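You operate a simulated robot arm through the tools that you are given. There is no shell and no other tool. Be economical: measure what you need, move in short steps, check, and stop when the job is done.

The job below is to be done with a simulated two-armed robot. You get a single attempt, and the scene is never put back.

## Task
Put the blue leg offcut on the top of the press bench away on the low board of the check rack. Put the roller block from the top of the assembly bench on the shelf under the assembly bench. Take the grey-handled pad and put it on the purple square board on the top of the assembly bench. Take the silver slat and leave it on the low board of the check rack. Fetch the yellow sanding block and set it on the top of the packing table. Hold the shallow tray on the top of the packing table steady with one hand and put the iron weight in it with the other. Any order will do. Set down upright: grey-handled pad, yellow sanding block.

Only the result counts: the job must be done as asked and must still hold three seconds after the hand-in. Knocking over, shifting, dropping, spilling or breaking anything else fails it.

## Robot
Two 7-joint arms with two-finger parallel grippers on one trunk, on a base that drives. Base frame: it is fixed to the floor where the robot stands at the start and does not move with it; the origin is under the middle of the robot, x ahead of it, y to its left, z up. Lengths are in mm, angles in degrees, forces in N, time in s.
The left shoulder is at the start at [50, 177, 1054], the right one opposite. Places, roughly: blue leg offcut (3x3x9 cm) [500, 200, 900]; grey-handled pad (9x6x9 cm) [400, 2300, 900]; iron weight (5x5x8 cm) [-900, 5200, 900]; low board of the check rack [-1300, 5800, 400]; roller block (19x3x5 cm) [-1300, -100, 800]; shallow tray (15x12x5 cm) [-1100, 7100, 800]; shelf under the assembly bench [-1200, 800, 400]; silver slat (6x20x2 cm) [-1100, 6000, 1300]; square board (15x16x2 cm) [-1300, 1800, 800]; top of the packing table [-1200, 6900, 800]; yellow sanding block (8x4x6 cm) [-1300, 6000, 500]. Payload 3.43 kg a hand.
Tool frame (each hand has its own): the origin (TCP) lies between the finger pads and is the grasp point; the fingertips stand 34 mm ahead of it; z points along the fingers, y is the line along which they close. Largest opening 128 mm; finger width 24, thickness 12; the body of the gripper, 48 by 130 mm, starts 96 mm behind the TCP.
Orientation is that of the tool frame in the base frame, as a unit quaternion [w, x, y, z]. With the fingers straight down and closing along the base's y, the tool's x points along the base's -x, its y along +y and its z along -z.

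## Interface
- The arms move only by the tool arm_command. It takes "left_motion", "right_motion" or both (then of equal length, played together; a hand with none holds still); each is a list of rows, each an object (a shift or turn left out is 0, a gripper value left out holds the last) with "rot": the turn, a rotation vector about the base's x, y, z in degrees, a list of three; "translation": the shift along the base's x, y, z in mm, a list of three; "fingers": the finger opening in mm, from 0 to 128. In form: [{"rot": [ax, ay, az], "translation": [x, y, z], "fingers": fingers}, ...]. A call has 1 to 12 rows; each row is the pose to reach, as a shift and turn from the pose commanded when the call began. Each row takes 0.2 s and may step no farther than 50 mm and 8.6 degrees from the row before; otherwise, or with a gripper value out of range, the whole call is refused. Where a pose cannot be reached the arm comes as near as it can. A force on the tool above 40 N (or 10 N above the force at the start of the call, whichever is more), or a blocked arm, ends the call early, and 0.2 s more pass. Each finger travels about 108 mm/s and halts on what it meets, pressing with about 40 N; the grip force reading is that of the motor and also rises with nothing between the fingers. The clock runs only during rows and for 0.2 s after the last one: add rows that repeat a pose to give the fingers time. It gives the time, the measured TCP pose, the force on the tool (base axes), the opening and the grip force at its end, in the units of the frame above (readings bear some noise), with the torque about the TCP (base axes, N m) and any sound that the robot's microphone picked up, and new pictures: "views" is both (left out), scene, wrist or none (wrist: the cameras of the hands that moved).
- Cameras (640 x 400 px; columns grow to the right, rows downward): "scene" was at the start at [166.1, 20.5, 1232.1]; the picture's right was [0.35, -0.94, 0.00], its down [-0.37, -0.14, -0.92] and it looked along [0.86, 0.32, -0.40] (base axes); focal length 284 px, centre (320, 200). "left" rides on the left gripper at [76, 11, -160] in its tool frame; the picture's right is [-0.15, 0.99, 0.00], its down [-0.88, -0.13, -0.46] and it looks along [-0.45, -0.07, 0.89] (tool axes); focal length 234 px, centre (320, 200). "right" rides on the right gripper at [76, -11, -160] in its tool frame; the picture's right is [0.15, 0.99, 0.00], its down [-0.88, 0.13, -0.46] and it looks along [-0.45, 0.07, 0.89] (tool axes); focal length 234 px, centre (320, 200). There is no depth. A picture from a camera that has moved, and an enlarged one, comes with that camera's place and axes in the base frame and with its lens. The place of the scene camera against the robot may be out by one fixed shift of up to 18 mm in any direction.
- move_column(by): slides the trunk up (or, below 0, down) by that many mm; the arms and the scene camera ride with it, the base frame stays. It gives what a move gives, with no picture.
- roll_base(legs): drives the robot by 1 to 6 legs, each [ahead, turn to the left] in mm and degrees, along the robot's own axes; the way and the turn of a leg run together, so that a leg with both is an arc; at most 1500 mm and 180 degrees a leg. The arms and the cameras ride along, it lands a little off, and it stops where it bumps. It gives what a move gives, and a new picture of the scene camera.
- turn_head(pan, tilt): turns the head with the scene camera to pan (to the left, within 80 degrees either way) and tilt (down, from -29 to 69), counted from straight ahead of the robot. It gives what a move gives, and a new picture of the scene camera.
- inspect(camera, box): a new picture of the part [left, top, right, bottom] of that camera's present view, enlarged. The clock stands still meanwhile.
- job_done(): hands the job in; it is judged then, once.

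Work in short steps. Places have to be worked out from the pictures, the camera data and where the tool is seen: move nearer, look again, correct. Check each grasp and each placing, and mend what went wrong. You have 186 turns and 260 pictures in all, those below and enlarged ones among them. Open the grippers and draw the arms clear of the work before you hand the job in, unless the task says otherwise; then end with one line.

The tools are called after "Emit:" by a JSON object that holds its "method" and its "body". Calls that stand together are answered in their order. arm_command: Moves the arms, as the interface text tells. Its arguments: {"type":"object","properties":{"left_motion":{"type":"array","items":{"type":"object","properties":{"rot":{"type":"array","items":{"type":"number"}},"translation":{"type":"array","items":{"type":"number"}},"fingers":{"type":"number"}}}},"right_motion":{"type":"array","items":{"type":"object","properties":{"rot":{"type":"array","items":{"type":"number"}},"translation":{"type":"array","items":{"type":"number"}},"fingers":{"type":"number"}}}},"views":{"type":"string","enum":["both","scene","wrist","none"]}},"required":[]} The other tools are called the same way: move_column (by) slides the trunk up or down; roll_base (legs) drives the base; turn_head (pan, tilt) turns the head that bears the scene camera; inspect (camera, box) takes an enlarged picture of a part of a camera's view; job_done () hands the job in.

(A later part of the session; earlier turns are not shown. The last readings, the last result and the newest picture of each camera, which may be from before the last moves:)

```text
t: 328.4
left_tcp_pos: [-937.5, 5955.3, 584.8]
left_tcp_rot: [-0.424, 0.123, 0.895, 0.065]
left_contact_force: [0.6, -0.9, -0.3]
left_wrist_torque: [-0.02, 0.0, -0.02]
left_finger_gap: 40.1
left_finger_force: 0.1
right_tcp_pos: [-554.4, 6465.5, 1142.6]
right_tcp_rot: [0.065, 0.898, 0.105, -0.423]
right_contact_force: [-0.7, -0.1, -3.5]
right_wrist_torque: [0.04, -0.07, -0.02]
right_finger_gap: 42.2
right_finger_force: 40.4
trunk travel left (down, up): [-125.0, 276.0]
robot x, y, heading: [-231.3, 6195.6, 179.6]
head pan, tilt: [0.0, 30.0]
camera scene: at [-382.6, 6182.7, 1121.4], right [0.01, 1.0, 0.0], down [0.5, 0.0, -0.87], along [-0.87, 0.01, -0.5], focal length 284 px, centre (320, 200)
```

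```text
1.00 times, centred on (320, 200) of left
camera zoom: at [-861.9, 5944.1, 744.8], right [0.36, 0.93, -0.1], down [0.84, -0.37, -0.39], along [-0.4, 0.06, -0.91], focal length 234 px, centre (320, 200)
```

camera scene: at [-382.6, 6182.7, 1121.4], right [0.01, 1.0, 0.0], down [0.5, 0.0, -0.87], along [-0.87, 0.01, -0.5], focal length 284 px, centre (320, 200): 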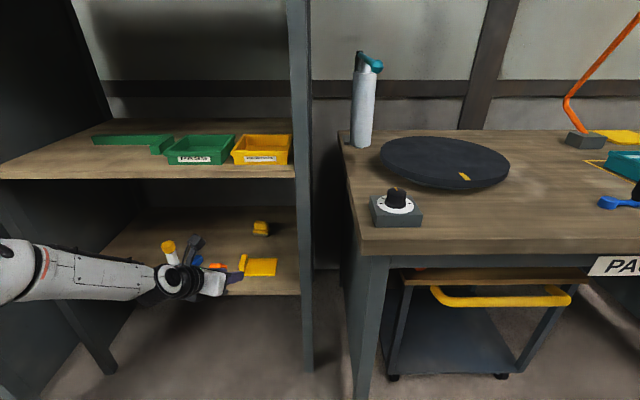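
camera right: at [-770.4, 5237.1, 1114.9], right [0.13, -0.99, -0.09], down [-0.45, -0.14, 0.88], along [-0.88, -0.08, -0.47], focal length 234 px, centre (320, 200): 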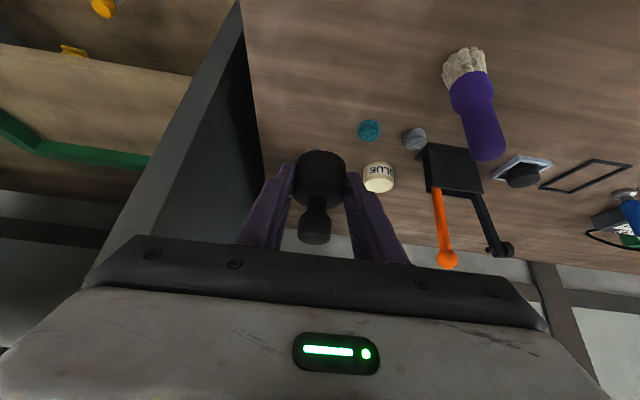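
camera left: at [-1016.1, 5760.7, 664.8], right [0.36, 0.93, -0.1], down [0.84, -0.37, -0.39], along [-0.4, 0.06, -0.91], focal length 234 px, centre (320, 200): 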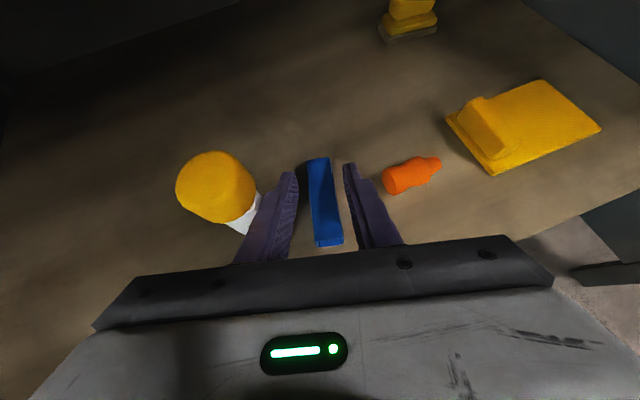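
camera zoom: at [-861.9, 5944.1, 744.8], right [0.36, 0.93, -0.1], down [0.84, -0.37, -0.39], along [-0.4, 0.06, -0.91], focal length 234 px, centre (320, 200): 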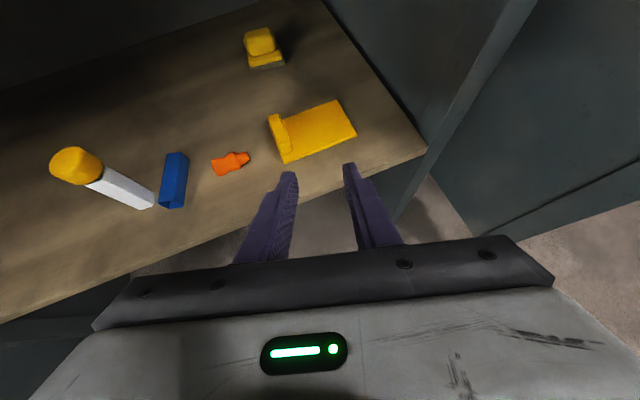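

The tube, bottle and plug are undisturbed. I'll zoom in on the sanding block to determine its orientation.

Emit:
{"method": "inspect", "body": {"camera": "left", "box": [210, 10, 370, 110]}}

```text
4.00 times, centred on (290, 60) of left
camera zoom: at [-861.9, 5944.1, 744.8], right [0.36, 0.93, -0.1], down [0.84, -0.37, -0.39], along [-0.4, 0.06, -0.91], focal length 937 px, centre (440, 760)
```

zoom: 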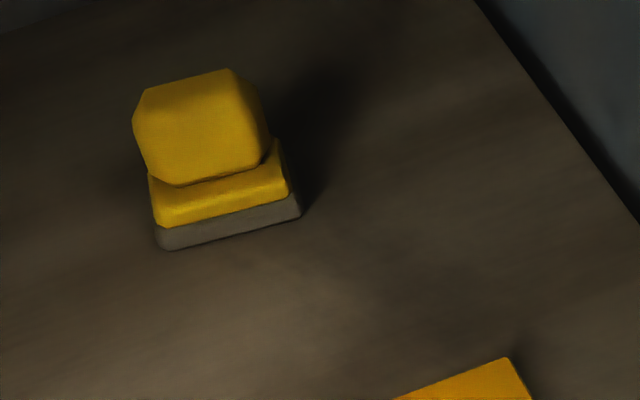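

The block's long side runs along y (about 75 mm), with a handle about 53 mm wide on top at [-1285,5970]. To clear the board above, I'll flatten the hand to 20° below horizontal and open the fingers before going in.

Emit:
{"method": "arm_command", "body": {"left_motion": [{"rot": [1.75, 6.4, 0], "fingers": 60}, {"rot": [3.5, 12.9, 0], "fingers": 90}, {"rot": [5.2, 19.3, 0], "fingers": 90}, {"rot": [5.2, 19.3, 0]}, {"rot": [5.2, 19.3, 0]}], "views": "none"}}

Emit:
{"method": "move_column", "body": {"by": -50}}

Emit:
{"method": "roll_base", "body": {"legs": [[170, 0]]}}

Emit:
{"method": "inspect", "body": {"camera": "left", "box": [0, 0, 640, 400]}}

```text
t: 329.6
left_tcp_pos: [-936.3, 5955.1, 584.4]
left_tcp_rot: [-0.573, 0.112, 0.807, 0.083]
left_contact_force: [0.0, -0.5, 0.3]
left_wrist_torque: [-0.01, 0.01, 0.0]
left_finger_gap: 90.3
left_finger_force: 0.0
right_tcp_pos: [-554.9, 6466.7, 1143.3]
right_tcp_rot: [0.066, 0.898, 0.105, -0.423]
right_contact_force: [0.1, -0.8, -4.6]
right_wrist_torque: [0.01, -0.07, 0.01]
right_finger_gap: 42.2
right_finger_force: 40.1
trunk travel left (down, up): [-125.0, 276.0]
robot x, y, heading: [-231.8, 6190.6, 179.4]
head pan, tilt: [0.0, 30.0]
```

```text
t: 330.5
left_tcp_pos: [-937.6, 5956.1, 534.7]
left_tcp_rot: [-0.573, 0.111, 0.808, 0.082]
left_contact_force: [0.1, -0.6, -1.0]
left_wrist_torque: [0.03, -0.01, -0.02]
left_finger_gap: 90.0
left_finger_force: 0.0
right_tcp_pos: [-554.9, 6468.0, 1092.5]
right_tcp_rot: [0.065, 0.898, 0.105, -0.422]
right_contact_force: [0.4, -0.6, -2.7]
right_wrist_torque: [0.04, -0.08, -0.01]
right_finger_gap: 41.9
right_finger_force: 39.6
trunk travel left (down, up): [-75.0, 326.0]
robot x, y, heading: [-230.7, 6193.3, 179.7]
head pan, tilt: [0.0, 30.0]
```

```text
t: 332.0
left_tcp_pos: [-1104.8, 5957.5, 535.5]
left_tcp_rot: [-0.571, 0.113, 0.809, 0.084]
left_contact_force: [-0.1, -0.1, -1.0]
left_wrist_torque: [-0.01, 0.0, 0.02]
left_finger_gap: 90.1
left_finger_force: 0.0
right_tcp_pos: [-723.1, 6467.9, 1092.0]
right_tcp_rot: [0.065, 0.898, 0.105, -0.422]
right_contact_force: [-0.6, 0.8, -2.8]
right_wrist_torque: [-0.01, -0.1, 0.05]
right_finger_gap: 42.2
right_finger_force: 39.8
trunk travel left (down, up): [-75.0, 326.0]
robot x, y, heading: [-402.1, 6195.7, 179.5]
head pan, tilt: [0.0, 30.0]
camera scene: at [-551.0, 6184.1, 1071.4], right [0.01, 1.0, 0.0], down [0.5, 0.0, -0.87], along [-0.87, 0.01, -0.5], focal length 284 px, centre (320, 200)
```

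scene: 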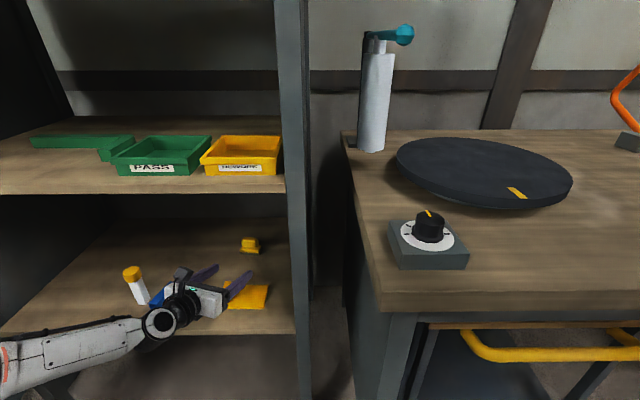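

```text
1.00 times, centred on (320, 200) of left
camera zoom: at [-982.1, 5932.7, 659.3], right [0.32, 0.94, -0.13], down [0.66, -0.32, -0.68], along [-0.68, 0.13, -0.72], focal length 234 px, centre (320, 200)
```

zoom: 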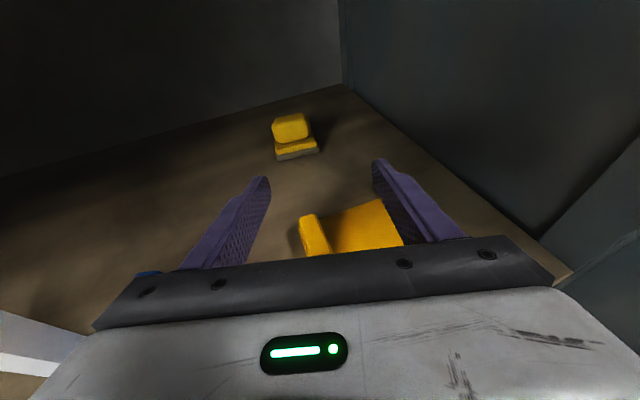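

The block's centre is about [-1288,5968]. I'll roll forward 165 mm, nudge +11 mm in y, and check before the final approach.

Emit:
{"method": "roll_base", "body": {"legs": [[165, 0]]}}

Emit:
{"method": "arm_command", "body": {"left_motion": [{"translation": [0, 6, 0]}, {"translation": [0, 11, -8]}, {"translation": [0, 11, -14]}, {"translation": [0, 11, -14]}], "views": "wrist"}}

```text
t: 333.4
left_tcp_pos: [-1269.2, 5958.7, 534.0]
left_tcp_rot: [-0.572, 0.112, 0.808, 0.083]
left_contact_force: [0.0, 0.3, 0.2]
left_wrist_torque: [0.04, 0.03, 0.0]
left_finger_gap: 90.1
left_finger_force: 0.0
right_tcp_pos: [-886.7, 6469.9, 1093.0]
right_tcp_rot: [0.065, 0.898, 0.104, -0.422]
right_contact_force: [0.6, 0.4, -2.7]
right_wrist_torque: [0.04, -0.07, 0.04]
right_finger_gap: 42.0
right_finger_force: 39.7
trunk travel left (down, up): [-75.0, 326.0]
robot x, y, heading: [-565.3, 6196.9, 179.5]
head pan, tilt: [0.0, 30.0]
camera scene: at [-715.3, 6185.4, 1071.4], right [0.01, 1.0, 0.0], down [0.5, 0.0, -0.87], along [-0.87, 0.01, -0.5], focal length 284 px, centre (320, 200)
```

scene: 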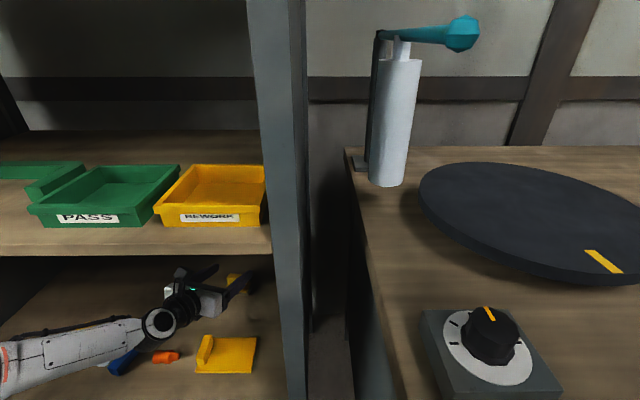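

```text
t: 334.4
left_tcp_pos: [-1269.7, 5969.9, 521.5]
left_tcp_rot: [-0.572, 0.113, 0.808, 0.084]
left_contact_force: [-0.1, -0.2, -0.5]
left_wrist_torque: [-0.05, 0.0, 0.01]
left_finger_gap: 89.8
left_finger_force: 0.1
right_tcp_pos: [-887.3, 6469.9, 1092.5]
right_tcp_rot: [0.065, 0.898, 0.104, -0.423]
right_contact_force: [0.3, 0.5, -3.3]
right_wrist_torque: [0.01, -0.09, -0.01]
right_finger_gap: 41.8
right_finger_force: 39.8
trunk travel left (down, up): [-75.0, 326.0]
robot x, y, heading: [-565.5, 6197.2, 179.4]
head pan, tilt: [0.0, 30.0]
camera left: at [-1146.2, 5945.0, 645.5], right [0.32, 0.94, -0.13], down [0.66, -0.32, -0.68], along [-0.68, 0.13, -0.72], focal length 234 px, centre (320, 200)
```

left: 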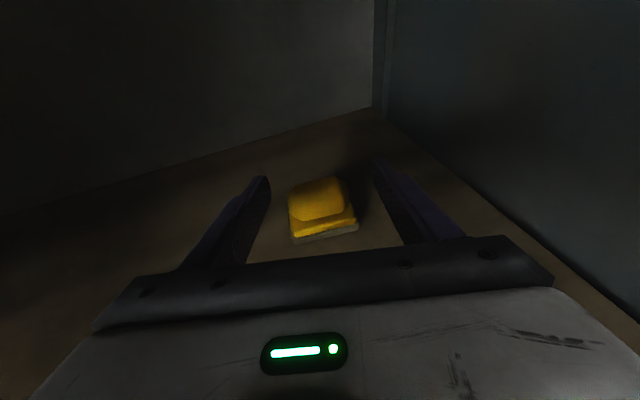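

The block is centred between the fingers. I'll advance 12 mm, lower 15 mm and close on the handle.

Emit:
{"method": "arm_command", "body": {"left_motion": [{"translation": [-6, 1, -8]}, {"translation": [-12, 2, -14]}, {"translation": [-12, 2, -14], "fingers": 60}, {"translation": [-12, 2, -14], "fingers": 40}, {"translation": [-12, 2, -14], "fingers": 30}, {"translation": [-12, 2, -14], "fingers": 30}], "views": "wrist"}}

```text
t: 335.8
left_tcp_pos: [-1281.0, 5971.8, 506.5]
left_tcp_rot: [-0.572, 0.112, 0.808, 0.083]
left_contact_force: [0.3, -1.7, 0.3]
left_wrist_torque: [-0.11, 0.06, 0.03]
left_finger_gap: 58.0
left_finger_force: 40.0
right_tcp_pos: [-886.5, 6468.8, 1093.4]
right_tcp_rot: [0.064, 0.898, 0.103, -0.422]
right_contact_force: [0.1, -0.3, -3.4]
right_wrist_torque: [0.02, -0.07, 0.01]
right_finger_gap: 42.0
right_finger_force: 40.1
trunk travel left (down, up): [-75.0, 326.0]
robot x, y, heading: [-564.8, 6197.3, 179.4]
head pan, tilt: [0.0, 30.0]
camera left: at [-1158.2, 5946.8, 631.5], right [0.32, 0.94, -0.13], down [0.66, -0.32, -0.68], along [-0.68, 0.13, -0.72], focal length 234 px, centre (320, 200)
```

left: 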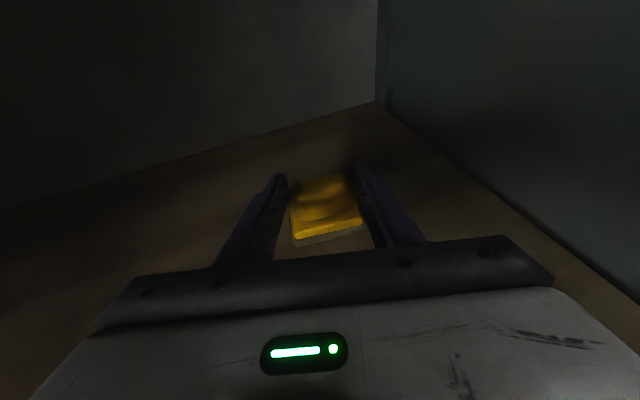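

Closed at 58 mm. I'll lift with the trunk 40 mm and check.

Emit:
{"method": "move_column", "body": {"by": 40}}

Emit:
{"method": "inspect", "body": {"camera": "left", "box": [160, 100, 480, 300]}}

```text
t: 336.7
left_tcp_pos: [-1282.3, 5971.4, 545.0]
left_tcp_rot: [-0.572, 0.112, 0.808, 0.083]
left_contact_force: [-1.1, 1.0, -1.0]
left_wrist_torque: [0.04, 0.02, -0.03]
left_finger_gap: 57.7
left_finger_force: 40.1
right_tcp_pos: [-887.0, 6469.5, 1131.9]
right_tcp_rot: [0.065, 0.898, 0.104, -0.422]
right_contact_force: [0.8, 0.7, -3.9]
right_wrist_torque: [0.02, -0.09, 0.02]
right_finger_gap: 42.0
right_finger_force: 40.0
trunk travel left (down, up): [-115.0, 286.0]
robot x, y, heading: [-565.8, 6196.7, 179.6]
head pan, tilt: [0.0, 30.0]
```

```text
2.00 times, centred on (320, 200) of left
camera zoom: at [-1158.3, 5947.1, 671.3], right [0.32, 0.94, -0.13], down [0.66, -0.32, -0.68], along [-0.68, 0.13, -0.72], focal length 468 px, centre (320, 200)
```

zoom: 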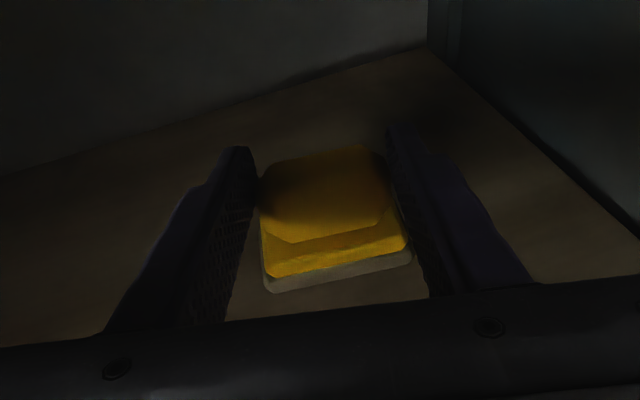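

The block is lifted with the hand. I'll raise a bit more and back straight out of the rack.

Emit:
{"method": "move_column", "body": {"by": 30}}

Emit:
{"method": "roll_base", "body": {"legs": [[-400, 0]]}}

Emit:
{"method": "inspect", "body": {"camera": "left", "box": [0, 0, 640, 400]}}

```text
t: 337.4
left_tcp_pos: [-1281.4, 5971.4, 577.3]
left_tcp_rot: [-0.571, 0.112, 0.809, 0.083]
left_contact_force: [0.3, 0.5, -1.9]
left_wrist_torque: [-0.01, 0.02, 0.0]
left_finger_gap: 57.7
left_finger_force: 40.0
right_tcp_pos: [-886.0, 6469.0, 1162.6]
right_tcp_rot: [0.065, 0.898, 0.104, -0.421]
right_contact_force: [0.1, -0.3, -3.0]
right_wrist_torque: [-0.01, -0.07, -0.02]
right_finger_gap: 42.2
right_finger_force: 40.1
trunk travel left (down, up): [-145.0, 256.0]
robot x, y, heading: [-564.2, 6196.2, 179.4]
head pan, tilt: [0.0, 30.0]
```

```text
t: 339.9
left_tcp_pos: [-880.6, 5969.2, 576.3]
left_tcp_rot: [-0.571, 0.112, 0.809, 0.083]
left_contact_force: [0.3, 0.0, -0.5]
left_wrist_torque: [-0.03, 0.01, 0.01]
left_finger_gap: 57.2
left_finger_force: 40.8
right_tcp_pos: [-486.3, 6465.5, 1162.2]
right_tcp_rot: [0.064, 0.898, 0.103, -0.422]
right_contact_force: [0.1, 0.2, -3.2]
right_wrist_torque: [0.01, -0.11, 0.0]
right_finger_gap: 42.0
right_finger_force: 39.8
trunk travel left (down, up): [-145.0, 256.0]
robot x, y, heading: [-161.8, 6191.1, 179.7]
head pan, tilt: [0.0, 30.0]
camera scene: at [-314.5, 6182.2, 1141.5], right [0.01, 1.0, 0.0], down [0.5, -0.01, -0.87], along [-0.87, 0.01, -0.5], focal length 284 px, centre (320, 200)
```

scene: 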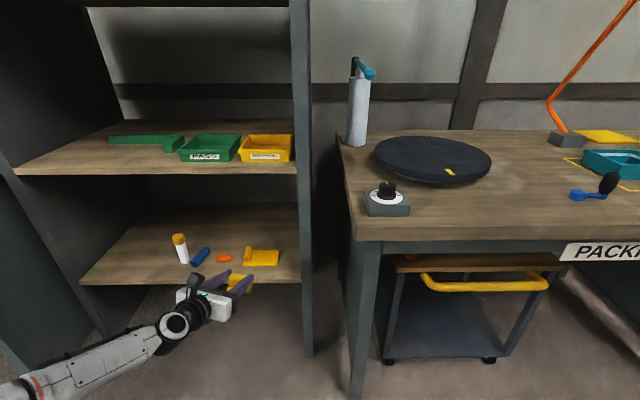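

```text
1.00 times, centred on (320, 200) of left
camera zoom: at [-757.9, 5944.5, 701.5], right [0.32, 0.94, -0.13], down [0.66, -0.32, -0.68], along [-0.68, 0.13, -0.72], focal length 234 px, centre (320, 200)
```

zoom: 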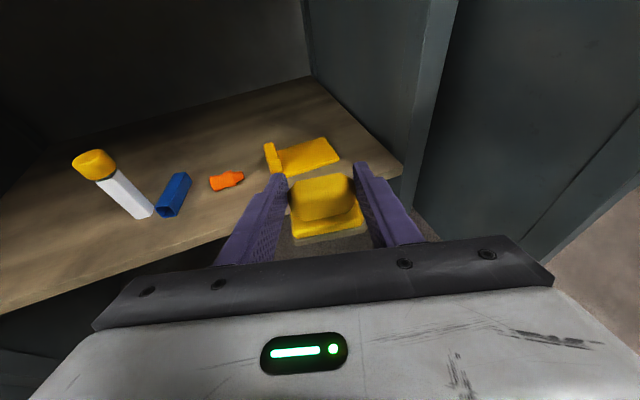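

The sanding block is securely held and the rack is undisturbed. Next is the packing table: I'll raise the trunk and the left hand, then drive about 690 mm along +y to face the free area left of the tray.

Emit:
{"method": "move_column", "body": {"by": 250}}

Emit:
{"method": "arm_command", "body": {"left_motion": [{"translation": [0, 0, 35]}, {"translation": [0, 0, 70]}, {"translation": [0, 0, 105]}, {"translation": [0, 0, 130]}, {"translation": [0, 0, 130]}], "views": "none"}}

Emit:
{"method": "roll_base", "body": {"legs": [[0, -90], [690, 0], [0, 90]]}}

Emit:
{"method": "turn_head", "body": {"pan": 0, "tilt": 38}}

```text
t: 342.5
left_tcp_pos: [-881.1, 5969.4, 826.2]
left_tcp_rot: [-0.572, 0.113, 0.808, 0.084]
left_contact_force: [0.1, 0.3, -1.1]
left_wrist_torque: [0.01, 0.0, -0.04]
left_finger_gap: 56.9
left_finger_force: 40.0
right_tcp_pos: [-486.0, 6465.8, 1412.1]
right_tcp_rot: [0.065, 0.898, 0.104, -0.422]
right_contact_force: [0.1, 0.3, -3.5]
right_wrist_torque: [0.01, -0.1, 0.03]
right_finger_gap: 42.2
right_finger_force: 40.5
trunk travel left (down, up): [-395.0, 6.0]
robot x, y, heading: [-163.3, 6194.4, 179.2]
head pan, tilt: [0.0, 30.0]
```

```text
t: 343.7
left_tcp_pos: [-881.1, 5969.0, 955.9]
left_tcp_rot: [-0.571, 0.113, 0.809, 0.084]
left_contact_force: [0.0, -0.4, -1.5]
left_wrist_torque: [0.01, -0.01, -0.02]
left_finger_gap: 56.6
left_finger_force: 39.7
right_tcp_pos: [-485.7, 6465.5, 1412.0]
right_tcp_rot: [0.065, 0.899, 0.104, -0.421]
right_contact_force: [-0.4, -0.5, -3.5]
right_wrist_torque: [0.0, -0.07, 0.05]
right_finger_gap: 42.2
right_finger_force: 40.0
trunk travel left (down, up): [-395.0, 6.0]
robot x, y, heading: [-162.9, 6192.8, 179.1]
head pan, tilt: [0.0, 30.0]
```

```text
t: 355.1
left_tcp_pos: [-880.1, 6670.2, 956.5]
left_tcp_rot: [-0.571, 0.119, 0.807, 0.088]
left_contact_force: [-0.6, 0.0, -0.3]
left_wrist_torque: [0.0, -0.01, 0.03]
left_finger_gap: 55.1
left_finger_force: 39.7
right_tcp_pos: [-477.9, 7161.9, 1411.0]
right_tcp_rot: [0.062, 0.899, 0.098, -0.422]
right_contact_force: [-0.8, -0.5, -2.7]
right_wrist_torque: [0.0, -0.07, -0.01]
right_finger_gap: 41.8
right_finger_force: 39.8
trunk travel left (down, up): [-395.0, 6.0]
robot x, y, heading: [-163.6, 6883.7, 178.8]
head pan, tilt: [0.0, 30.0]
camera scene: at [-310.4, 6876.0, 1391.4], right [0.02, 1.0, 0.0], down [0.5, -0.01, -0.87], along [-0.87, 0.02, -0.5], focal length 284 px, centre (320, 200)
```

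scene: 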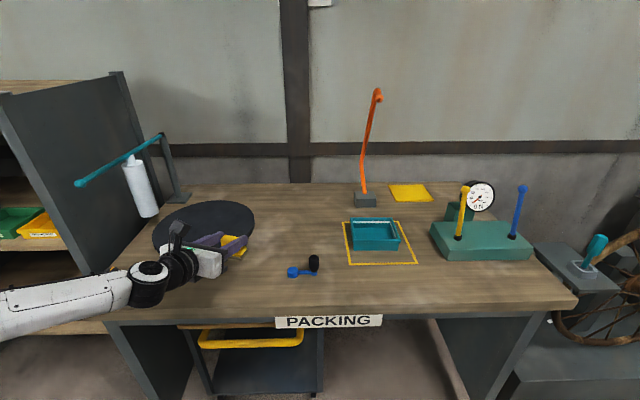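

```text
t: 355.8
left_tcp_pos: [-880.8, 6670.9, 956.8]
left_tcp_rot: [-0.571, 0.117, 0.808, 0.087]
left_contact_force: [-0.9, -0.2, 0.2]
left_wrist_torque: [0.01, -0.03, 0.0]
left_finger_gap: 55.2
left_finger_force: 39.9
right_tcp_pos: [-478.1, 7163.3, 1412.8]
right_tcp_rot: [0.062, 0.899, 0.098, -0.422]
right_contact_force: [-0.6, 0.5, -3.6]
right_wrist_torque: [0.01, -0.07, 0.01]
right_finger_gap: 42.1
right_finger_force: 39.9
trunk travel left (down, up): [-395.0, 6.0]
robot x, y, heading: [-161.0, 6882.6, 178.8]
head pan, tilt: [0.0, 38.0]
camera scene: at [-306.2, 6876.0, 1379.1], right [0.02, 1.0, 0.0], down [0.62, -0.01, -0.79], along [-0.79, 0.02, -0.62], focal length 284 px, centre (320, 200)
```

scene: 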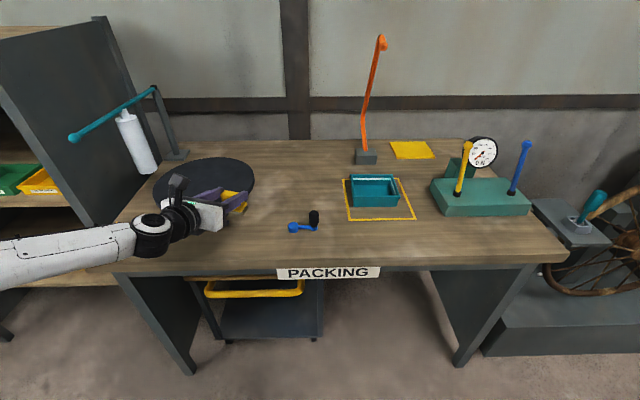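

The grip gap has crept to 55 mm, so I'll set the block down promptly. Directly below is free table, about 120 mm left of the blue crank. I'll lower in steps until contact.

Emit:
{"method": "arm_command", "body": {"left_motion": [{"translation": [15, 5, -25]}, {"translation": [25, 10, -50]}, {"translation": [25, 10, -60]}, {"translation": [25, 10, -60]}], "views": "wrist"}}

```text
t: 356.8
left_tcp_pos: [-854.6, 6679.8, 895.8]
left_tcp_rot: [-0.571, 0.119, 0.807, 0.088]
left_contact_force: [0.0, 0.6, -1.2]
left_wrist_torque: [-0.01, -0.04, -0.01]
left_finger_gap: 55.1
left_finger_force: 39.8
right_tcp_pos: [-477.8, 7160.6, 1413.1]
right_tcp_rot: [0.062, 0.899, 0.097, -0.422]
right_contact_force: [0.7, 0.2, -3.4]
right_wrist_torque: [0.04, -0.07, 0.03]
right_finger_gap: 41.9
right_finger_force: 40.8
trunk travel left (down, up): [-395.0, 6.0]
robot x, y, heading: [-162.4, 6886.9, 178.5]
head pan, tilt: [0.0, 38.0]
camera left: at [-731.6, 6653.9, 1021.1], right [0.33, 0.93, -0.13], down [0.65, -0.33, -0.68], along [-0.68, 0.14, -0.72], focal length 234 px, centre (320, 200)
```

left: 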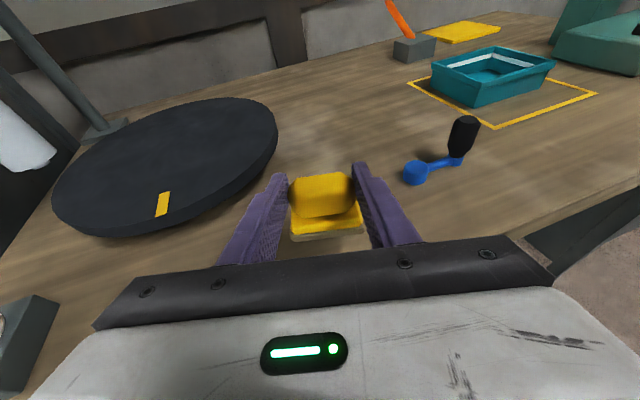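

The block hangs level over clear table. I'll continue down in small increments.

Emit:
{"method": "arm_command", "body": {"left_motion": [{"translation": [0, 0, -8]}, {"translation": [0, 0, -16]}, {"translation": [0, 0, -24]}, {"translation": [0, 0, -30]}, {"translation": [0, 0, -30]}], "views": "none"}}

```text
t: 358.0
left_tcp_pos: [-854.8, 6681.8, 866.3]
left_tcp_rot: [-0.571, 0.118, 0.808, 0.087]
left_contact_force: [0.5, 0.9, -0.2]
left_wrist_torque: [0.03, -0.01, -0.02]
left_finger_gap: 55.2
left_finger_force: 40.0
right_tcp_pos: [-478.3, 7162.0, 1412.0]
right_tcp_rot: [0.062, 0.899, 0.098, -0.422]
right_contact_force: [0.2, -0.7, -2.9]
right_wrist_torque: [0.01, -0.06, 0.02]
right_finger_gap: 42.0
right_finger_force: 39.7
trunk travel left (down, up): [-395.0, 6.0]
robot x, y, heading: [-160.4, 6885.4, 178.8]
head pan, tilt: [0.0, 38.0]
```

No contact yet; I'll lower further in finer steps.

Emit:
{"method": "arm_command", "body": {"left_motion": [{"translation": [0, 0, -6]}, {"translation": [0, 0, -11]}, {"translation": [0, 0, -15]}, {"translation": [0, 0, -19]}, {"translation": [0, 0, -19]}], "views": "wrist"}}

```text
t: 359.2
left_tcp_pos: [-855.3, 6681.0, 856.5]
left_tcp_rot: [-0.577, 0.118, 0.804, 0.086]
left_contact_force: [5.7, -4.5, 29.4]
left_wrist_torque: [-0.75, -0.3, -0.01]
left_finger_gap: 55.3
left_finger_force: 39.8
right_tcp_pos: [-473.3, 7162.9, 1413.7]
right_tcp_rot: [0.062, 0.898, 0.098, -0.424]
right_contact_force: [0.6, 0.1, -3.2]
right_wrist_torque: [0.03, -0.07, -0.01]
right_finger_gap: 42.2
right_finger_force: 40.1
trunk travel left (down, up): [-395.0, 6.0]
robot x, y, heading: [-160.0, 6880.0, 178.7]
head pan, tilt: [0.0, 38.0]
camera left: at [-731.0, 6654.3, 979.3], right [0.33, 0.93, -0.14], down [0.65, -0.33, -0.69], along [-0.69, 0.14, -0.71], focal length 234 px, centre (320, 200)
```

left: 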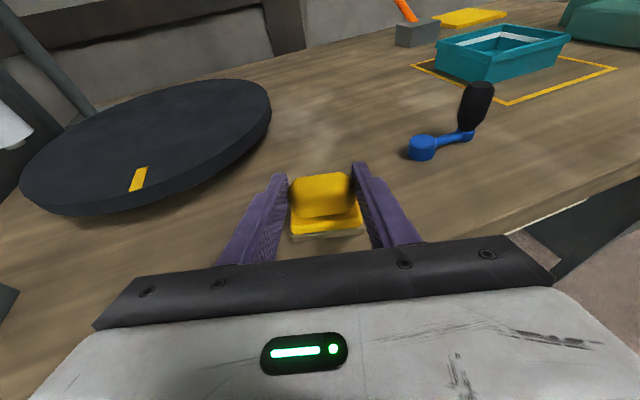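

Contact at 29 N, so the table is at z≈806. I'll ease up, open and withdraw backward along the fingers.

Emit:
{"method": "arm_command", "body": {"left_motion": [{"translation": [0, 0, 7]}, {"translation": [0, 0, 7], "fingers": 65}, {"translation": [0, 0, 7], "fingers": 80}, {"translation": [0, 0, 7], "fingers": 80}, {"translation": [40, -10, 22]}, {"translation": [80, -20, 40]}, {"translation": [110, -25, 75]}, {"translation": [130, -25, 115]}, {"translation": [130, -25, 115]}], "views": "both"}}

```text
t: 361.2
left_tcp_pos: [-724.1, 6654.0, 963.9]
left_tcp_rot: [-0.572, 0.118, 0.807, 0.088]
left_contact_force: [-0.2, -0.2, 0.5]
left_wrist_torque: [0.02, 0.03, 0.0]
left_finger_gap: 79.9
left_finger_force: 0.0
right_tcp_pos: [-477.6, 7161.6, 1412.4]
right_tcp_rot: [0.062, 0.899, 0.098, -0.422]
right_contact_force: [-1.0, 0.2, -3.2]
right_wrist_torque: [0.02, -0.07, 0.0]
right_finger_gap: 41.8
right_finger_force: 39.9
trunk travel left (down, up): [-395.0, 6.0]
robot x, y, heading: [-158.7, 6885.3, 178.8]
head pan, tilt: [0.0, 38.0]
camera scene: at [-306.2, 6875.7, 1379.1], right [0.02, 1.0, 0.0], down [0.62, -0.01, -0.79], along [-0.79, 0.02, -0.62], focal length 284 px, centre (320, 200)
camera left: at [-601.2, 6628.4, 1087.7], right [0.33, 0.93, -0.13], down [0.65, -0.33, -0.68], along [-0.68, 0.14, -0.72], focal length 234 px, centre (320, 200)
```

scene: 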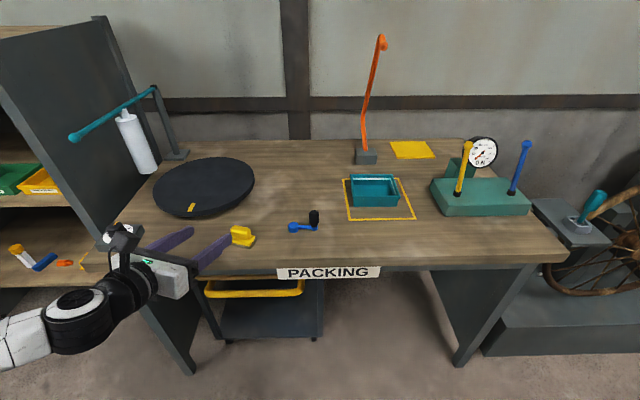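
left: 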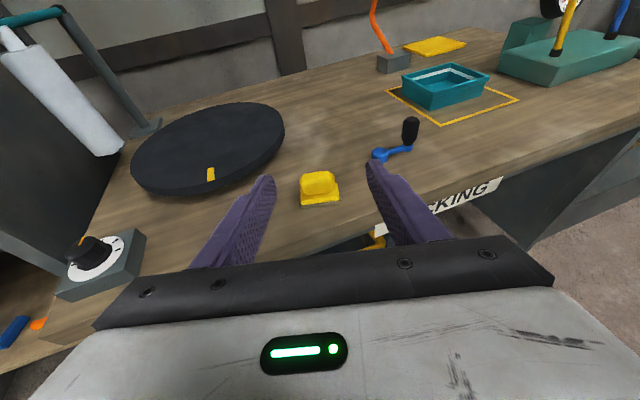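

The sanding block stands upright on the packing table. Both cameras put the tray at about [-1055,7071]. I'll move the base to face it, keeping both hands high.

Emit:
{"method": "roll_base", "body": {"legs": [[0, -36], [299, 0], [0, 37]]}}

Emit:
{"method": "arm_command", "body": {"right_motion": [{"translation": [0, 0, -20], "rot": [1.8, -2.6, 6.4]}, {"translation": [0, 0, -50], "rot": [3.6, -5.2, 12.7]}, {"translation": [0, 0, -85], "rot": [5.5, -7.7, 19.1]}, {"translation": [0, 0, -120], "rot": [7.3, -10.3, 25.4]}, {"translation": [0, 0, -155], "rot": [9.1, -12.9, 31.8]}, {"translation": [-20, 0, -190], "rot": [9.1, -12.9, 31.8]}, {"translation": [-50, 0, -220], "rot": [9.1, -12.9, 31.8]}, {"translation": [-85, 0, -245], "rot": [9.1, -12.9, 31.8]}, {"translation": [-85, 0, -245], "rot": [9.1, -12.9, 31.8]}], "views": "both"}}

```text
t: 366.7
left_tcp_pos: [-958.6, 6830.6, 964.2]
left_tcp_rot: [-0.572, 0.114, 0.808, 0.085]
left_contact_force: [0.8, 0.3, -0.1]
left_wrist_torque: [-0.02, -0.03, 0.0]
left_finger_gap: 79.9
left_finger_force: 0.1
right_tcp_pos: [-717.5, 7341.4, 1411.9]
right_tcp_rot: [0.064, 0.898, 0.103, -0.422]
right_contact_force: [0.6, -0.1, -3.2]
right_wrist_torque: [0.04, -0.1, 0.02]
right_finger_gap: 42.1
right_finger_force: 39.8
trunk travel left (down, up): [-395.0, 6.0]
robot x, y, heading: [-393.7, 7067.2, 179.2]
head pan, tilt: [0.0, 38.0]
camera scene: at [-542.8, 7055.9, 1379.1], right [0.01, 1.0, 0.0], down [0.62, -0.01, -0.79], along [-0.79, 0.01, -0.62], focal length 284 px, centre (320, 200)
```

scene: 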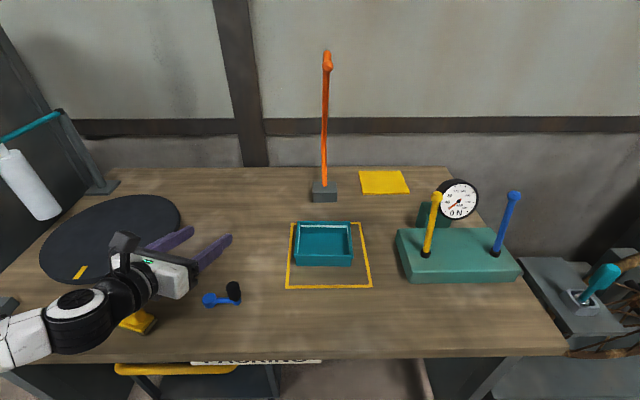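

```text
t: 368.7
left_tcp_pos: [-957.6, 6830.9, 962.5]
left_tcp_rot: [-0.572, 0.114, 0.808, 0.084]
left_contact_force: [-0.5, -0.5, -0.8]
left_wrist_torque: [-0.01, -0.01, -0.04]
left_finger_gap: 79.9
left_finger_force: 0.0
right_tcp_pos: [-801.9, 7340.6, 1167.2]
right_tcp_rot: [0.117, 0.879, 0.369, -0.277]
right_contact_force: [-0.9, -0.6, -3.3]
right_wrist_torque: [0.07, -0.05, 0.01]
right_finger_gap: 41.8
right_finger_force: 40.0
trunk travel left (down, up): [-395.0, 6.0]
robot x, y, heading: [-392.7, 7064.8, 179.4]
head pan, tilt: [0.0, 38.0]
camera scene: at [-542.3, 7056.2, 1379.2], right [0.01, 1.0, 0.0], down [0.62, -0.01, -0.79], along [-0.79, 0.01, -0.62], focal length 284 px, centre (320, 200)
camera right: at [-701.1, 7459.3, 1254.9], right [0.79, -0.61, -0.08], down [-0.23, -0.42, 0.88], along [-0.57, -0.68, -0.47], focal length 234 px, centre (320, 200)
```

scene: 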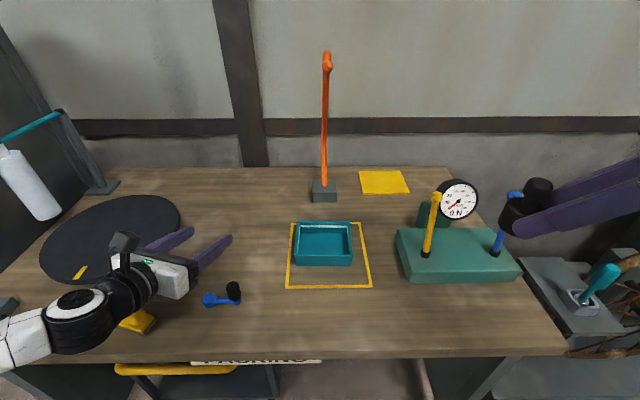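
right: 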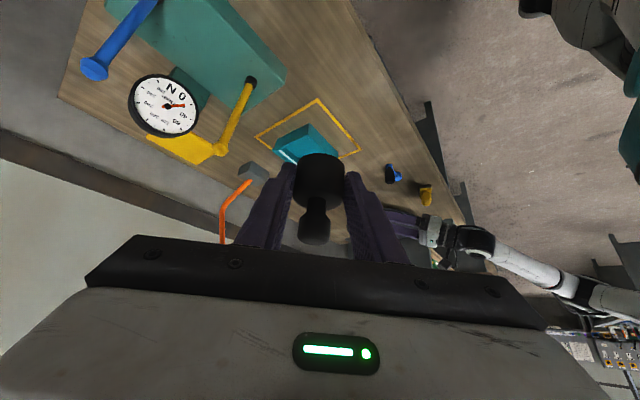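

Both estimates agree the tray spans x -1008…-1108 and y 7001…7144. I'll bring the left hand to just above its left wall, pitched 30°, with the fingers set to straddle the wall.

Emit:
{"method": "arm_command", "body": {"left_motion": [{"translation": [-5, 30, 0], "rot": [-1.3, -4.9, 0], "fingers": 56}, {"translation": [-15, 65, 0], "rot": [-2.6, -9.7, 0]}, {"translation": [-30, 100, -10], "rot": [-2.6, -9.7, 0]}, {"translation": [-50, 130, -20], "rot": [-2.6, -9.7, 0]}, {"translation": [-70, 155, -35], "rot": [-2.6, -9.7, 0]}, {"translation": [-85, 168, -45], "rot": [-2.6, -9.7, 0]}, {"translation": [-85, 168, -45], "rot": [-2.6, -9.7, 0]}], "views": "both"}}

```text
t: 370.3
left_tcp_pos: [-1056.0, 6948.6, 883.4]
left_tcp_rot: [-0.511, 0.132, 0.843, 0.103]
left_contact_force: [0.2, 0.2, -0.5]
left_wrist_torque: [-0.01, 0.01, -0.05]
left_finger_gap: 56.1
left_finger_force: 0.0
left hand out of reach, approached as far as the arm can: row 2, 3, 4, 5, 6, 7
right_tcp_pos: [-801.3, 7340.7, 1168.2]
right_tcp_rot: [0.117, 0.88, 0.369, -0.276]
right_contact_force: [-0.7, 0.0, -3.3]
right_wrist_torque: [0.06, -0.08, 0.02]
right_finger_gap: 42.1
right_finger_force: 40.1
trunk travel left (down, up): [-395.0, 6.0]
robot x, y, heading: [-395.6, 7064.9, 179.3]
head pan, tilt: [0.0, 38.0]
camera scene: at [-542.5, 7056.1, 1379.1], right [0.01, 1.0, 0.0], down [0.62, -0.01, -0.79], along [-0.79, 0.01, -0.62], focal length 284 px, centre (320, 200)
camera left: at [-952.0, 6918.8, 1024.1], right [0.39, 0.92, -0.09], down [0.73, -0.37, -0.58], along [-0.56, 0.16, -0.81], focal length 234 px, centre (320, 200)
```

scene: 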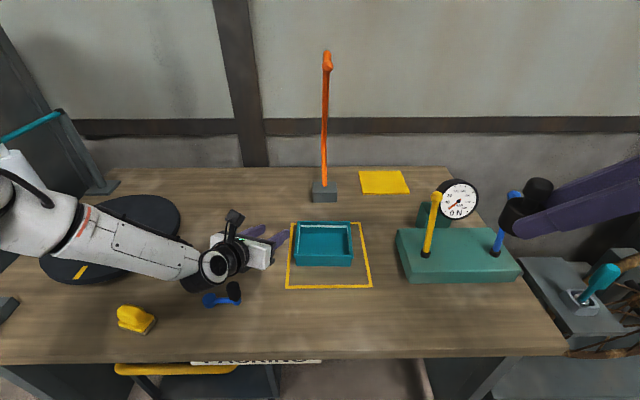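
left: 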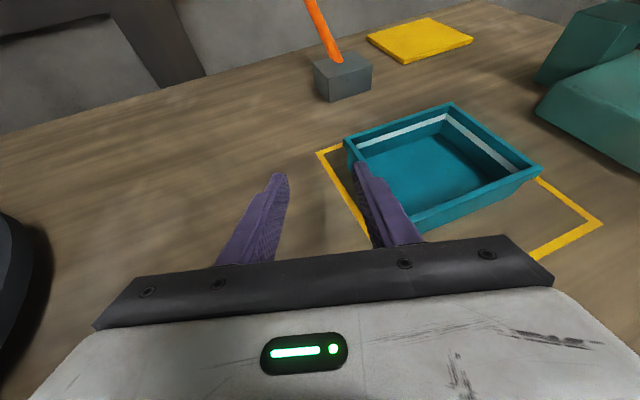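

The hand is at its inward limit, 50 mm short in y. I'll raise it above the rim, then turn the base 4° right to bring it over the tray's left wall.

Emit:
{"method": "arm_command", "body": {"left_motion": [{"translation": [0, 0, 25]}, {"translation": [0, 0, 50]}, {"translation": [0, 0, 60]}, {"translation": [0, 0, 60]}], "views": "none"}}

Emit:
{"method": "roll_base", "body": {"legs": [[0, -4]]}}

Emit:
{"method": "inspect", "body": {"camera": "left", "box": [0, 0, 640, 400]}}

```text
t: 371.3
left_tcp_pos: [-1058.2, 6932.7, 931.1]
left_tcp_rot: [-0.515, 0.135, 0.839, 0.109]
left_contact_force: [0.6, 0.2, -0.4]
left_wrist_torque: [0.03, -0.02, 0.02]
left_finger_gap: 56.2
left_finger_force: 0.0
left hand out of reach, approached as far as the arm can: row 1, 2, 3, 4
right_tcp_pos: [-801.7, 7340.7, 1167.3]
right_tcp_rot: [0.118, 0.879, 0.37, -0.277]
right_contact_force: [0.4, -0.4, -4.1]
right_wrist_torque: [0.05, -0.05, 0.0]
right_finger_gap: 42.1
right_finger_force: 39.9
trunk travel left (down, up): [-395.0, 6.0]
robot x, y, heading: [-396.8, 7065.9, 179.3]
head pan, tilt: [0.0, 38.0]
```

```text
t: 372.1
left_tcp_pos: [-1064.5, 6980.1, 932.2]
left_tcp_rot: [-0.51, 0.165, 0.834, 0.128]
left_contact_force: [0.4, 0.0, 1.1]
left_wrist_torque: [0.01, 0.03, 0.02]
left_finger_gap: 56.1
left_finger_force: 0.2
right_tcp_pos: [-781.2, 7368.9, 1167.4]
right_tcp_rot: [0.108, 0.892, 0.338, -0.28]
right_contact_force: [0.5, -0.1, -2.7]
right_wrist_torque: [0.05, -0.05, 0.0]
right_finger_gap: 42.1
right_finger_force: 39.8
trunk travel left (down, up): [-395.0, 6.0]
robot x, y, heading: [-396.7, 7063.8, 175.5]
head pan, tilt: [0.0, 38.0]
camera scene: at [-542.0, 7067.8, 1379.1], right [0.08, 1.0, 0.0], down [0.61, -0.05, -0.79], along [-0.79, 0.06, -0.62], focal length 284 px, centre (320, 200)
```

scene: 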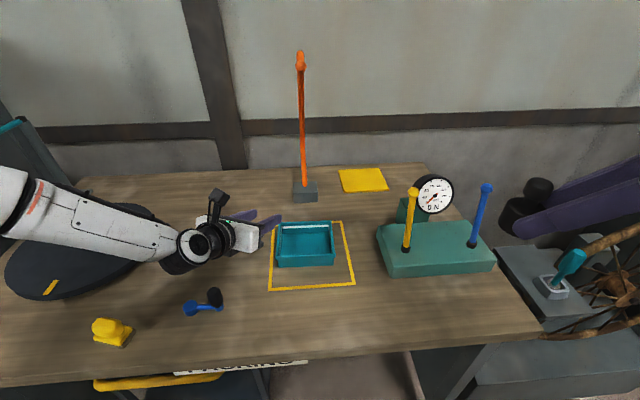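

```text
1.00 times, centred on (320, 200) of left
camera zoom: at [-964.0, 6939.8, 1071.7], right [0.46, 0.88, -0.09], down [0.69, -0.42, -0.59], along [-0.56, 0.21, -0.8], focal length 234 px, centre (320, 200)
```

zoom: 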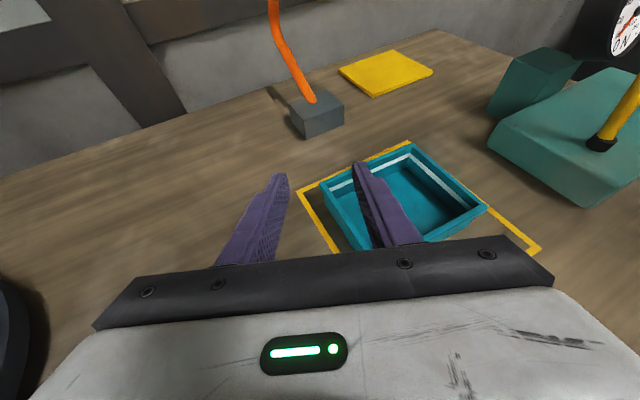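

Gripping the wall at this 20° yaw would twist the tray. I'll shift the base about +110 mm in y so the left arm works outboard, and square the hand up afterwards.

Emit:
{"method": "roll_base", "body": {"legs": [[-150, 0], [0, 40], [-210, 0], [0, -36], [280, 0]]}}

Emit:
{"method": "arm_command", "body": {"left_motion": [{"translation": [0, -15, 0], "rot": [0, 0, 5]}, {"translation": [0, -30, 0], "rot": [0, 0, 10]}, {"translation": [0, -40, 0], "rot": [0, 0, 15]}, {"translation": [0, -50, 0], "rot": [0, 0, 17]}, {"translation": [0, -50, 0], "rot": [0, 0, 17]}], "views": "both"}}

```text
t: 379.9
left_tcp_pos: [-1015.7, 7046.7, 931.8]
left_tcp_rot: [-0.514, 0.135, 0.84, 0.11]
left_contact_force: [-0.3, 0.6, -0.2]
left_wrist_torque: [0.03, 0.02, -0.01]
left_finger_gap: 56.1
left_finger_force: 0.0
right_tcp_pos: [-759.8, 7454.2, 1167.2]
right_tcp_rot: [0.118, 0.88, 0.369, -0.276]
right_contact_force: [0.6, 0.1, -2.7]
right_wrist_torque: [0.08, -0.06, 0.01]
right_finger_gap: 41.9
right_finger_force: 40.1
trunk travel left (down, up): [-395.0, 6.0]
robot x, y, heading: [-354.1, 7177.8, 179.0]
head pan, tilt: [0.0, 38.0]
camera scene: at [-500.6, 7170.1, 1379.0], right [0.01, 1.0, 0.0], down [0.62, -0.01, -0.79], along [-0.79, 0.01, -0.62], focal length 284 px, centre (320, 200)
```

scene: 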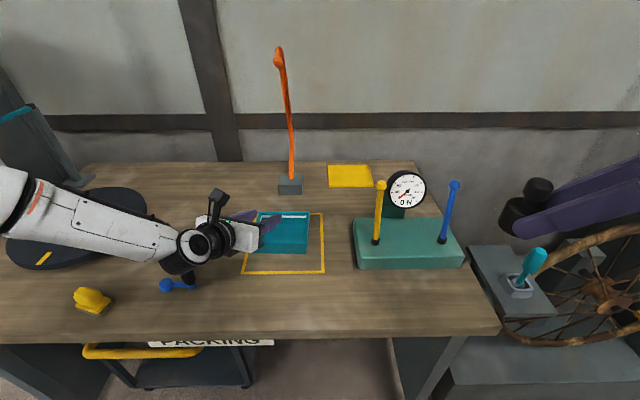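

```text
t: 381.1
left_tcp_pos: [-1011.5, 6958.9, 899.1]
left_tcp_rot: [-0.538, 0.038, 0.84, 0.064]
left_contact_force: [0.5, 0.0, 0.0]
left_wrist_torque: [-0.02, -0.07, -0.02]
left_finger_gap: 56.3
left_finger_force: 0.1
left hand out of reach, approached as far as the arm can: row 1, 2, 3, 4, 5
right_tcp_pos: [-759.4, 7454.8, 1167.8]
right_tcp_rot: [0.116, 0.88, 0.368, -0.277]
right_contact_force: [0.8, -0.1, -3.3]
right_wrist_torque: [0.05, -0.07, 0.0]
right_finger_gap: 42.0
right_finger_force: 40.1
trunk travel left (down, up): [-395.0, 6.0]
robot x, y, heading: [-353.3, 7178.5, 179.3]
head pan, tilt: [0.0, 38.0]
camera scene: at [-499.9, 7169.7, 1379.1], right [0.01, 1.0, 0.0], down [0.62, -0.01, -0.79], along [-0.79, 0.01, -0.62], focal length 284 px, centre (320, 200)
camera left: at [-898.5, 6946.0, 1034.8], right [0.19, 0.98, -0.07], down [0.76, -0.19, -0.62], along [-0.62, 0.07, -0.78], focal length 234 px, centre (320, 200)
```

scene: 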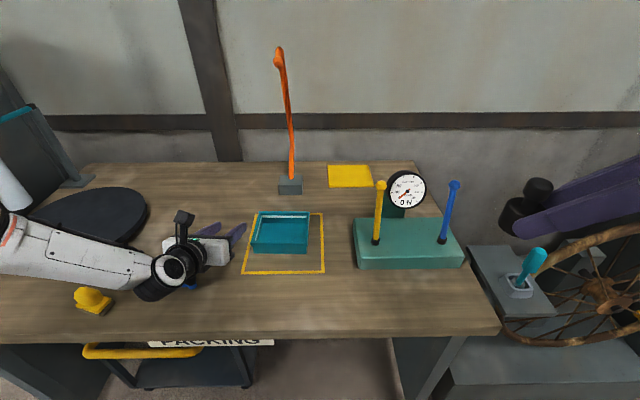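
left: 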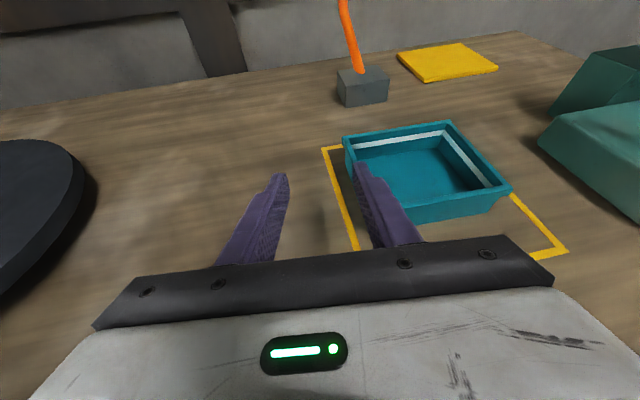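

The left hand is sagging at its low limit because the trunk is so high. I'll raise the arm 110 mm, lower the trunk by about the same, and re-check.

Emit:
{"method": "arm_command", "body": {"left_motion": [{"translation": [5, 5, 30]}, {"translation": [10, 10, 60]}, {"translation": [10, 10, 90]}, {"translation": [10, 10, 120]}, {"translation": [10, 10, 120]}], "views": "none"}}

Emit:
{"method": "move_column", "body": {"by": -110}}

Emit:
{"method": "inspect", "body": {"camera": "left", "box": [0, 0, 640, 400]}}

```text
t: 382.3
left_tcp_pos: [-1002.5, 6935.4, 981.5]
left_tcp_rot: [-0.55, 0.048, 0.83, 0.082]
left_contact_force: [1.4, 0.1, -0.4]
left_wrist_torque: [0.0, -0.01, -0.01]
left_finger_gap: 56.4
left_finger_force: 0.1
left hand out of reach, approached as far as the arm can: row 1, 2, 3, 4, 5
right_tcp_pos: [-759.9, 7455.1, 1167.5]
right_tcp_rot: [0.119, 0.879, 0.369, -0.276]
right_contact_force: [0.6, 0.4, -3.0]
right_wrist_torque: [0.04, -0.08, -0.02]
right_finger_gap: 42.0
right_finger_force: 40.3
trunk travel left (down, up): [-395.0, 6.0]
robot x, y, heading: [-354.9, 7180.5, 179.2]
head pan, tilt: [0.0, 38.0]
```

```text
t: 383.7
left_tcp_pos: [-1001.6, 6934.6, 871.2]
left_tcp_rot: [-0.552, 0.048, 0.828, 0.082]
left_contact_force: [0.1, 0.3, -0.5]
left_wrist_torque: [0.02, -0.02, 0.01]
left_finger_gap: 56.2
left_finger_force: 0.1
right_tcp_pos: [-758.1, 7454.7, 1057.4]
right_tcp_rot: [0.117, 0.88, 0.369, -0.277]
right_contact_force: [0.0, -0.9, -4.1]
right_wrist_torque: [0.05, -0.02, -0.03]
right_finger_gap: 41.9
right_finger_force: 40.0
trunk travel left (down, up): [-285.0, 116.0]
robot x, y, heading: [-351.8, 7176.7, 179.4]
head pan, tilt: [0.0, 38.0]
```

```text
1.00 times, centred on (320, 200) of left
camera zoom: at [-885.4, 6915.9, 1002.7], right [0.22, 0.97, -0.05], down [0.73, -0.2, -0.65], along [-0.64, 0.11, -0.76], focal length 234 px, centre (320, 200)
```

zoom: 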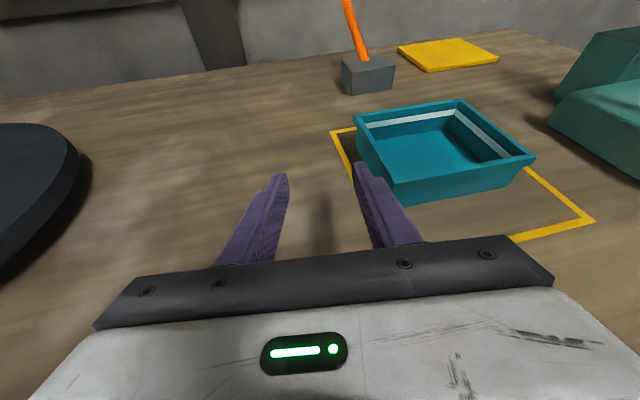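

The hand's roll leaves yaw free only in the inward direction. So I'll hold the tray's front wall instead: swing the left hand to approach from the left, tilted 45°, closing along x. First I'll rotate it in clear space.

Emit:
{"method": "arm_command", "body": {"left_motion": [{"translation": [10, 0, 30], "rot": [-2.2, -1.2, -8]}, {"translation": [20, 0, 60], "rot": [-4.4, -2.4, -16]}, {"translation": [30, 0, 90], "rot": [-6.7, -3.6, -24]}, {"translation": [40, 0, 110], "rot": [-8.9, -4.8, -32]}, {"translation": [50, 0, 130], "rot": [-11.1, -6, -40]}, {"translation": [60, 0, 140], "rot": [-13.3, -7.2, -48]}, {"translation": [70, 0, 150], "rot": [-15.5, -8.4, -56]}, {"translation": [80, 0, 150], "rot": [-17.8, -9.6, -64]}, {"translation": [80, 0, 150], "rot": [-20, -10.8, -72]}, {"translation": [80, 0, 150], "rot": [-22.2, -12, -79.9]}, {"translation": [80, 0, 150], "rot": [-22.2, -12, -79.9]}], "views": "both"}}

```text
t: 386.1
left_tcp_pos: [-921.4, 6934.6, 1020.7]
left_tcp_rot: [-0.27, 0.653, 0.654, 0.27]
left_contact_force: [-0.7, 0.3, -0.5]
left_wrist_torque: [-0.01, -0.02, 0.03]
left_finger_gap: 56.3
left_finger_force: 0.0
right_tcp_pos: [-758.5, 7455.4, 1057.7]
right_tcp_rot: [0.117, 0.88, 0.369, -0.276]
right_contact_force: [0.4, -0.5, -4.1]
right_wrist_torque: [0.05, -0.05, 0.04]
right_finger_gap: 42.1
right_finger_force: 40.1
trunk travel left (down, up): [-285.0, 116.0]
robot x, y, heading: [-355.3, 7178.9, 179.3]
head pan, tilt: [0.0, 38.0]
camera scene: at [-499.8, 7169.9, 1269.1], right [0.01, 1.0, 0.0], down [0.62, -0.01, -0.79], along [-0.79, 0.01, -0.62], focal length 284 px, centre (320, 200)
camera left: at [-911.1, 6876.0, 1187.5], right [0.99, -0.1, -0.1], down [-0.13, -0.95, -0.3], along [-0.07, 0.31, -0.95], focal length 234 px, centre (320, 200)
```

scene: 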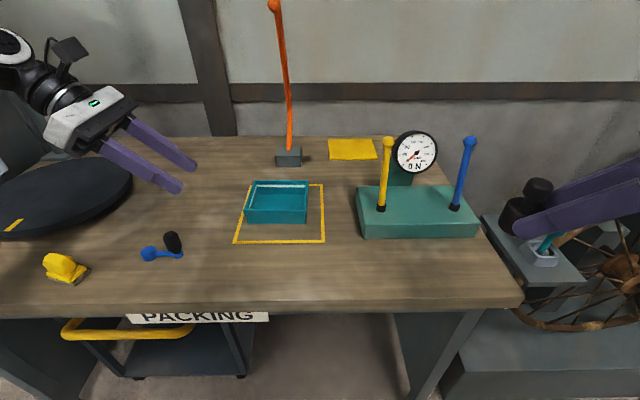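
left: 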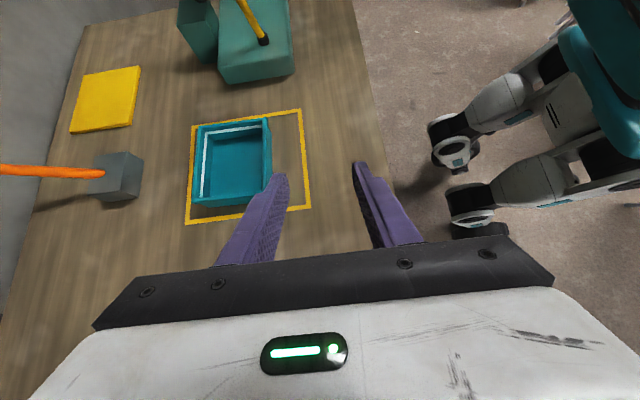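

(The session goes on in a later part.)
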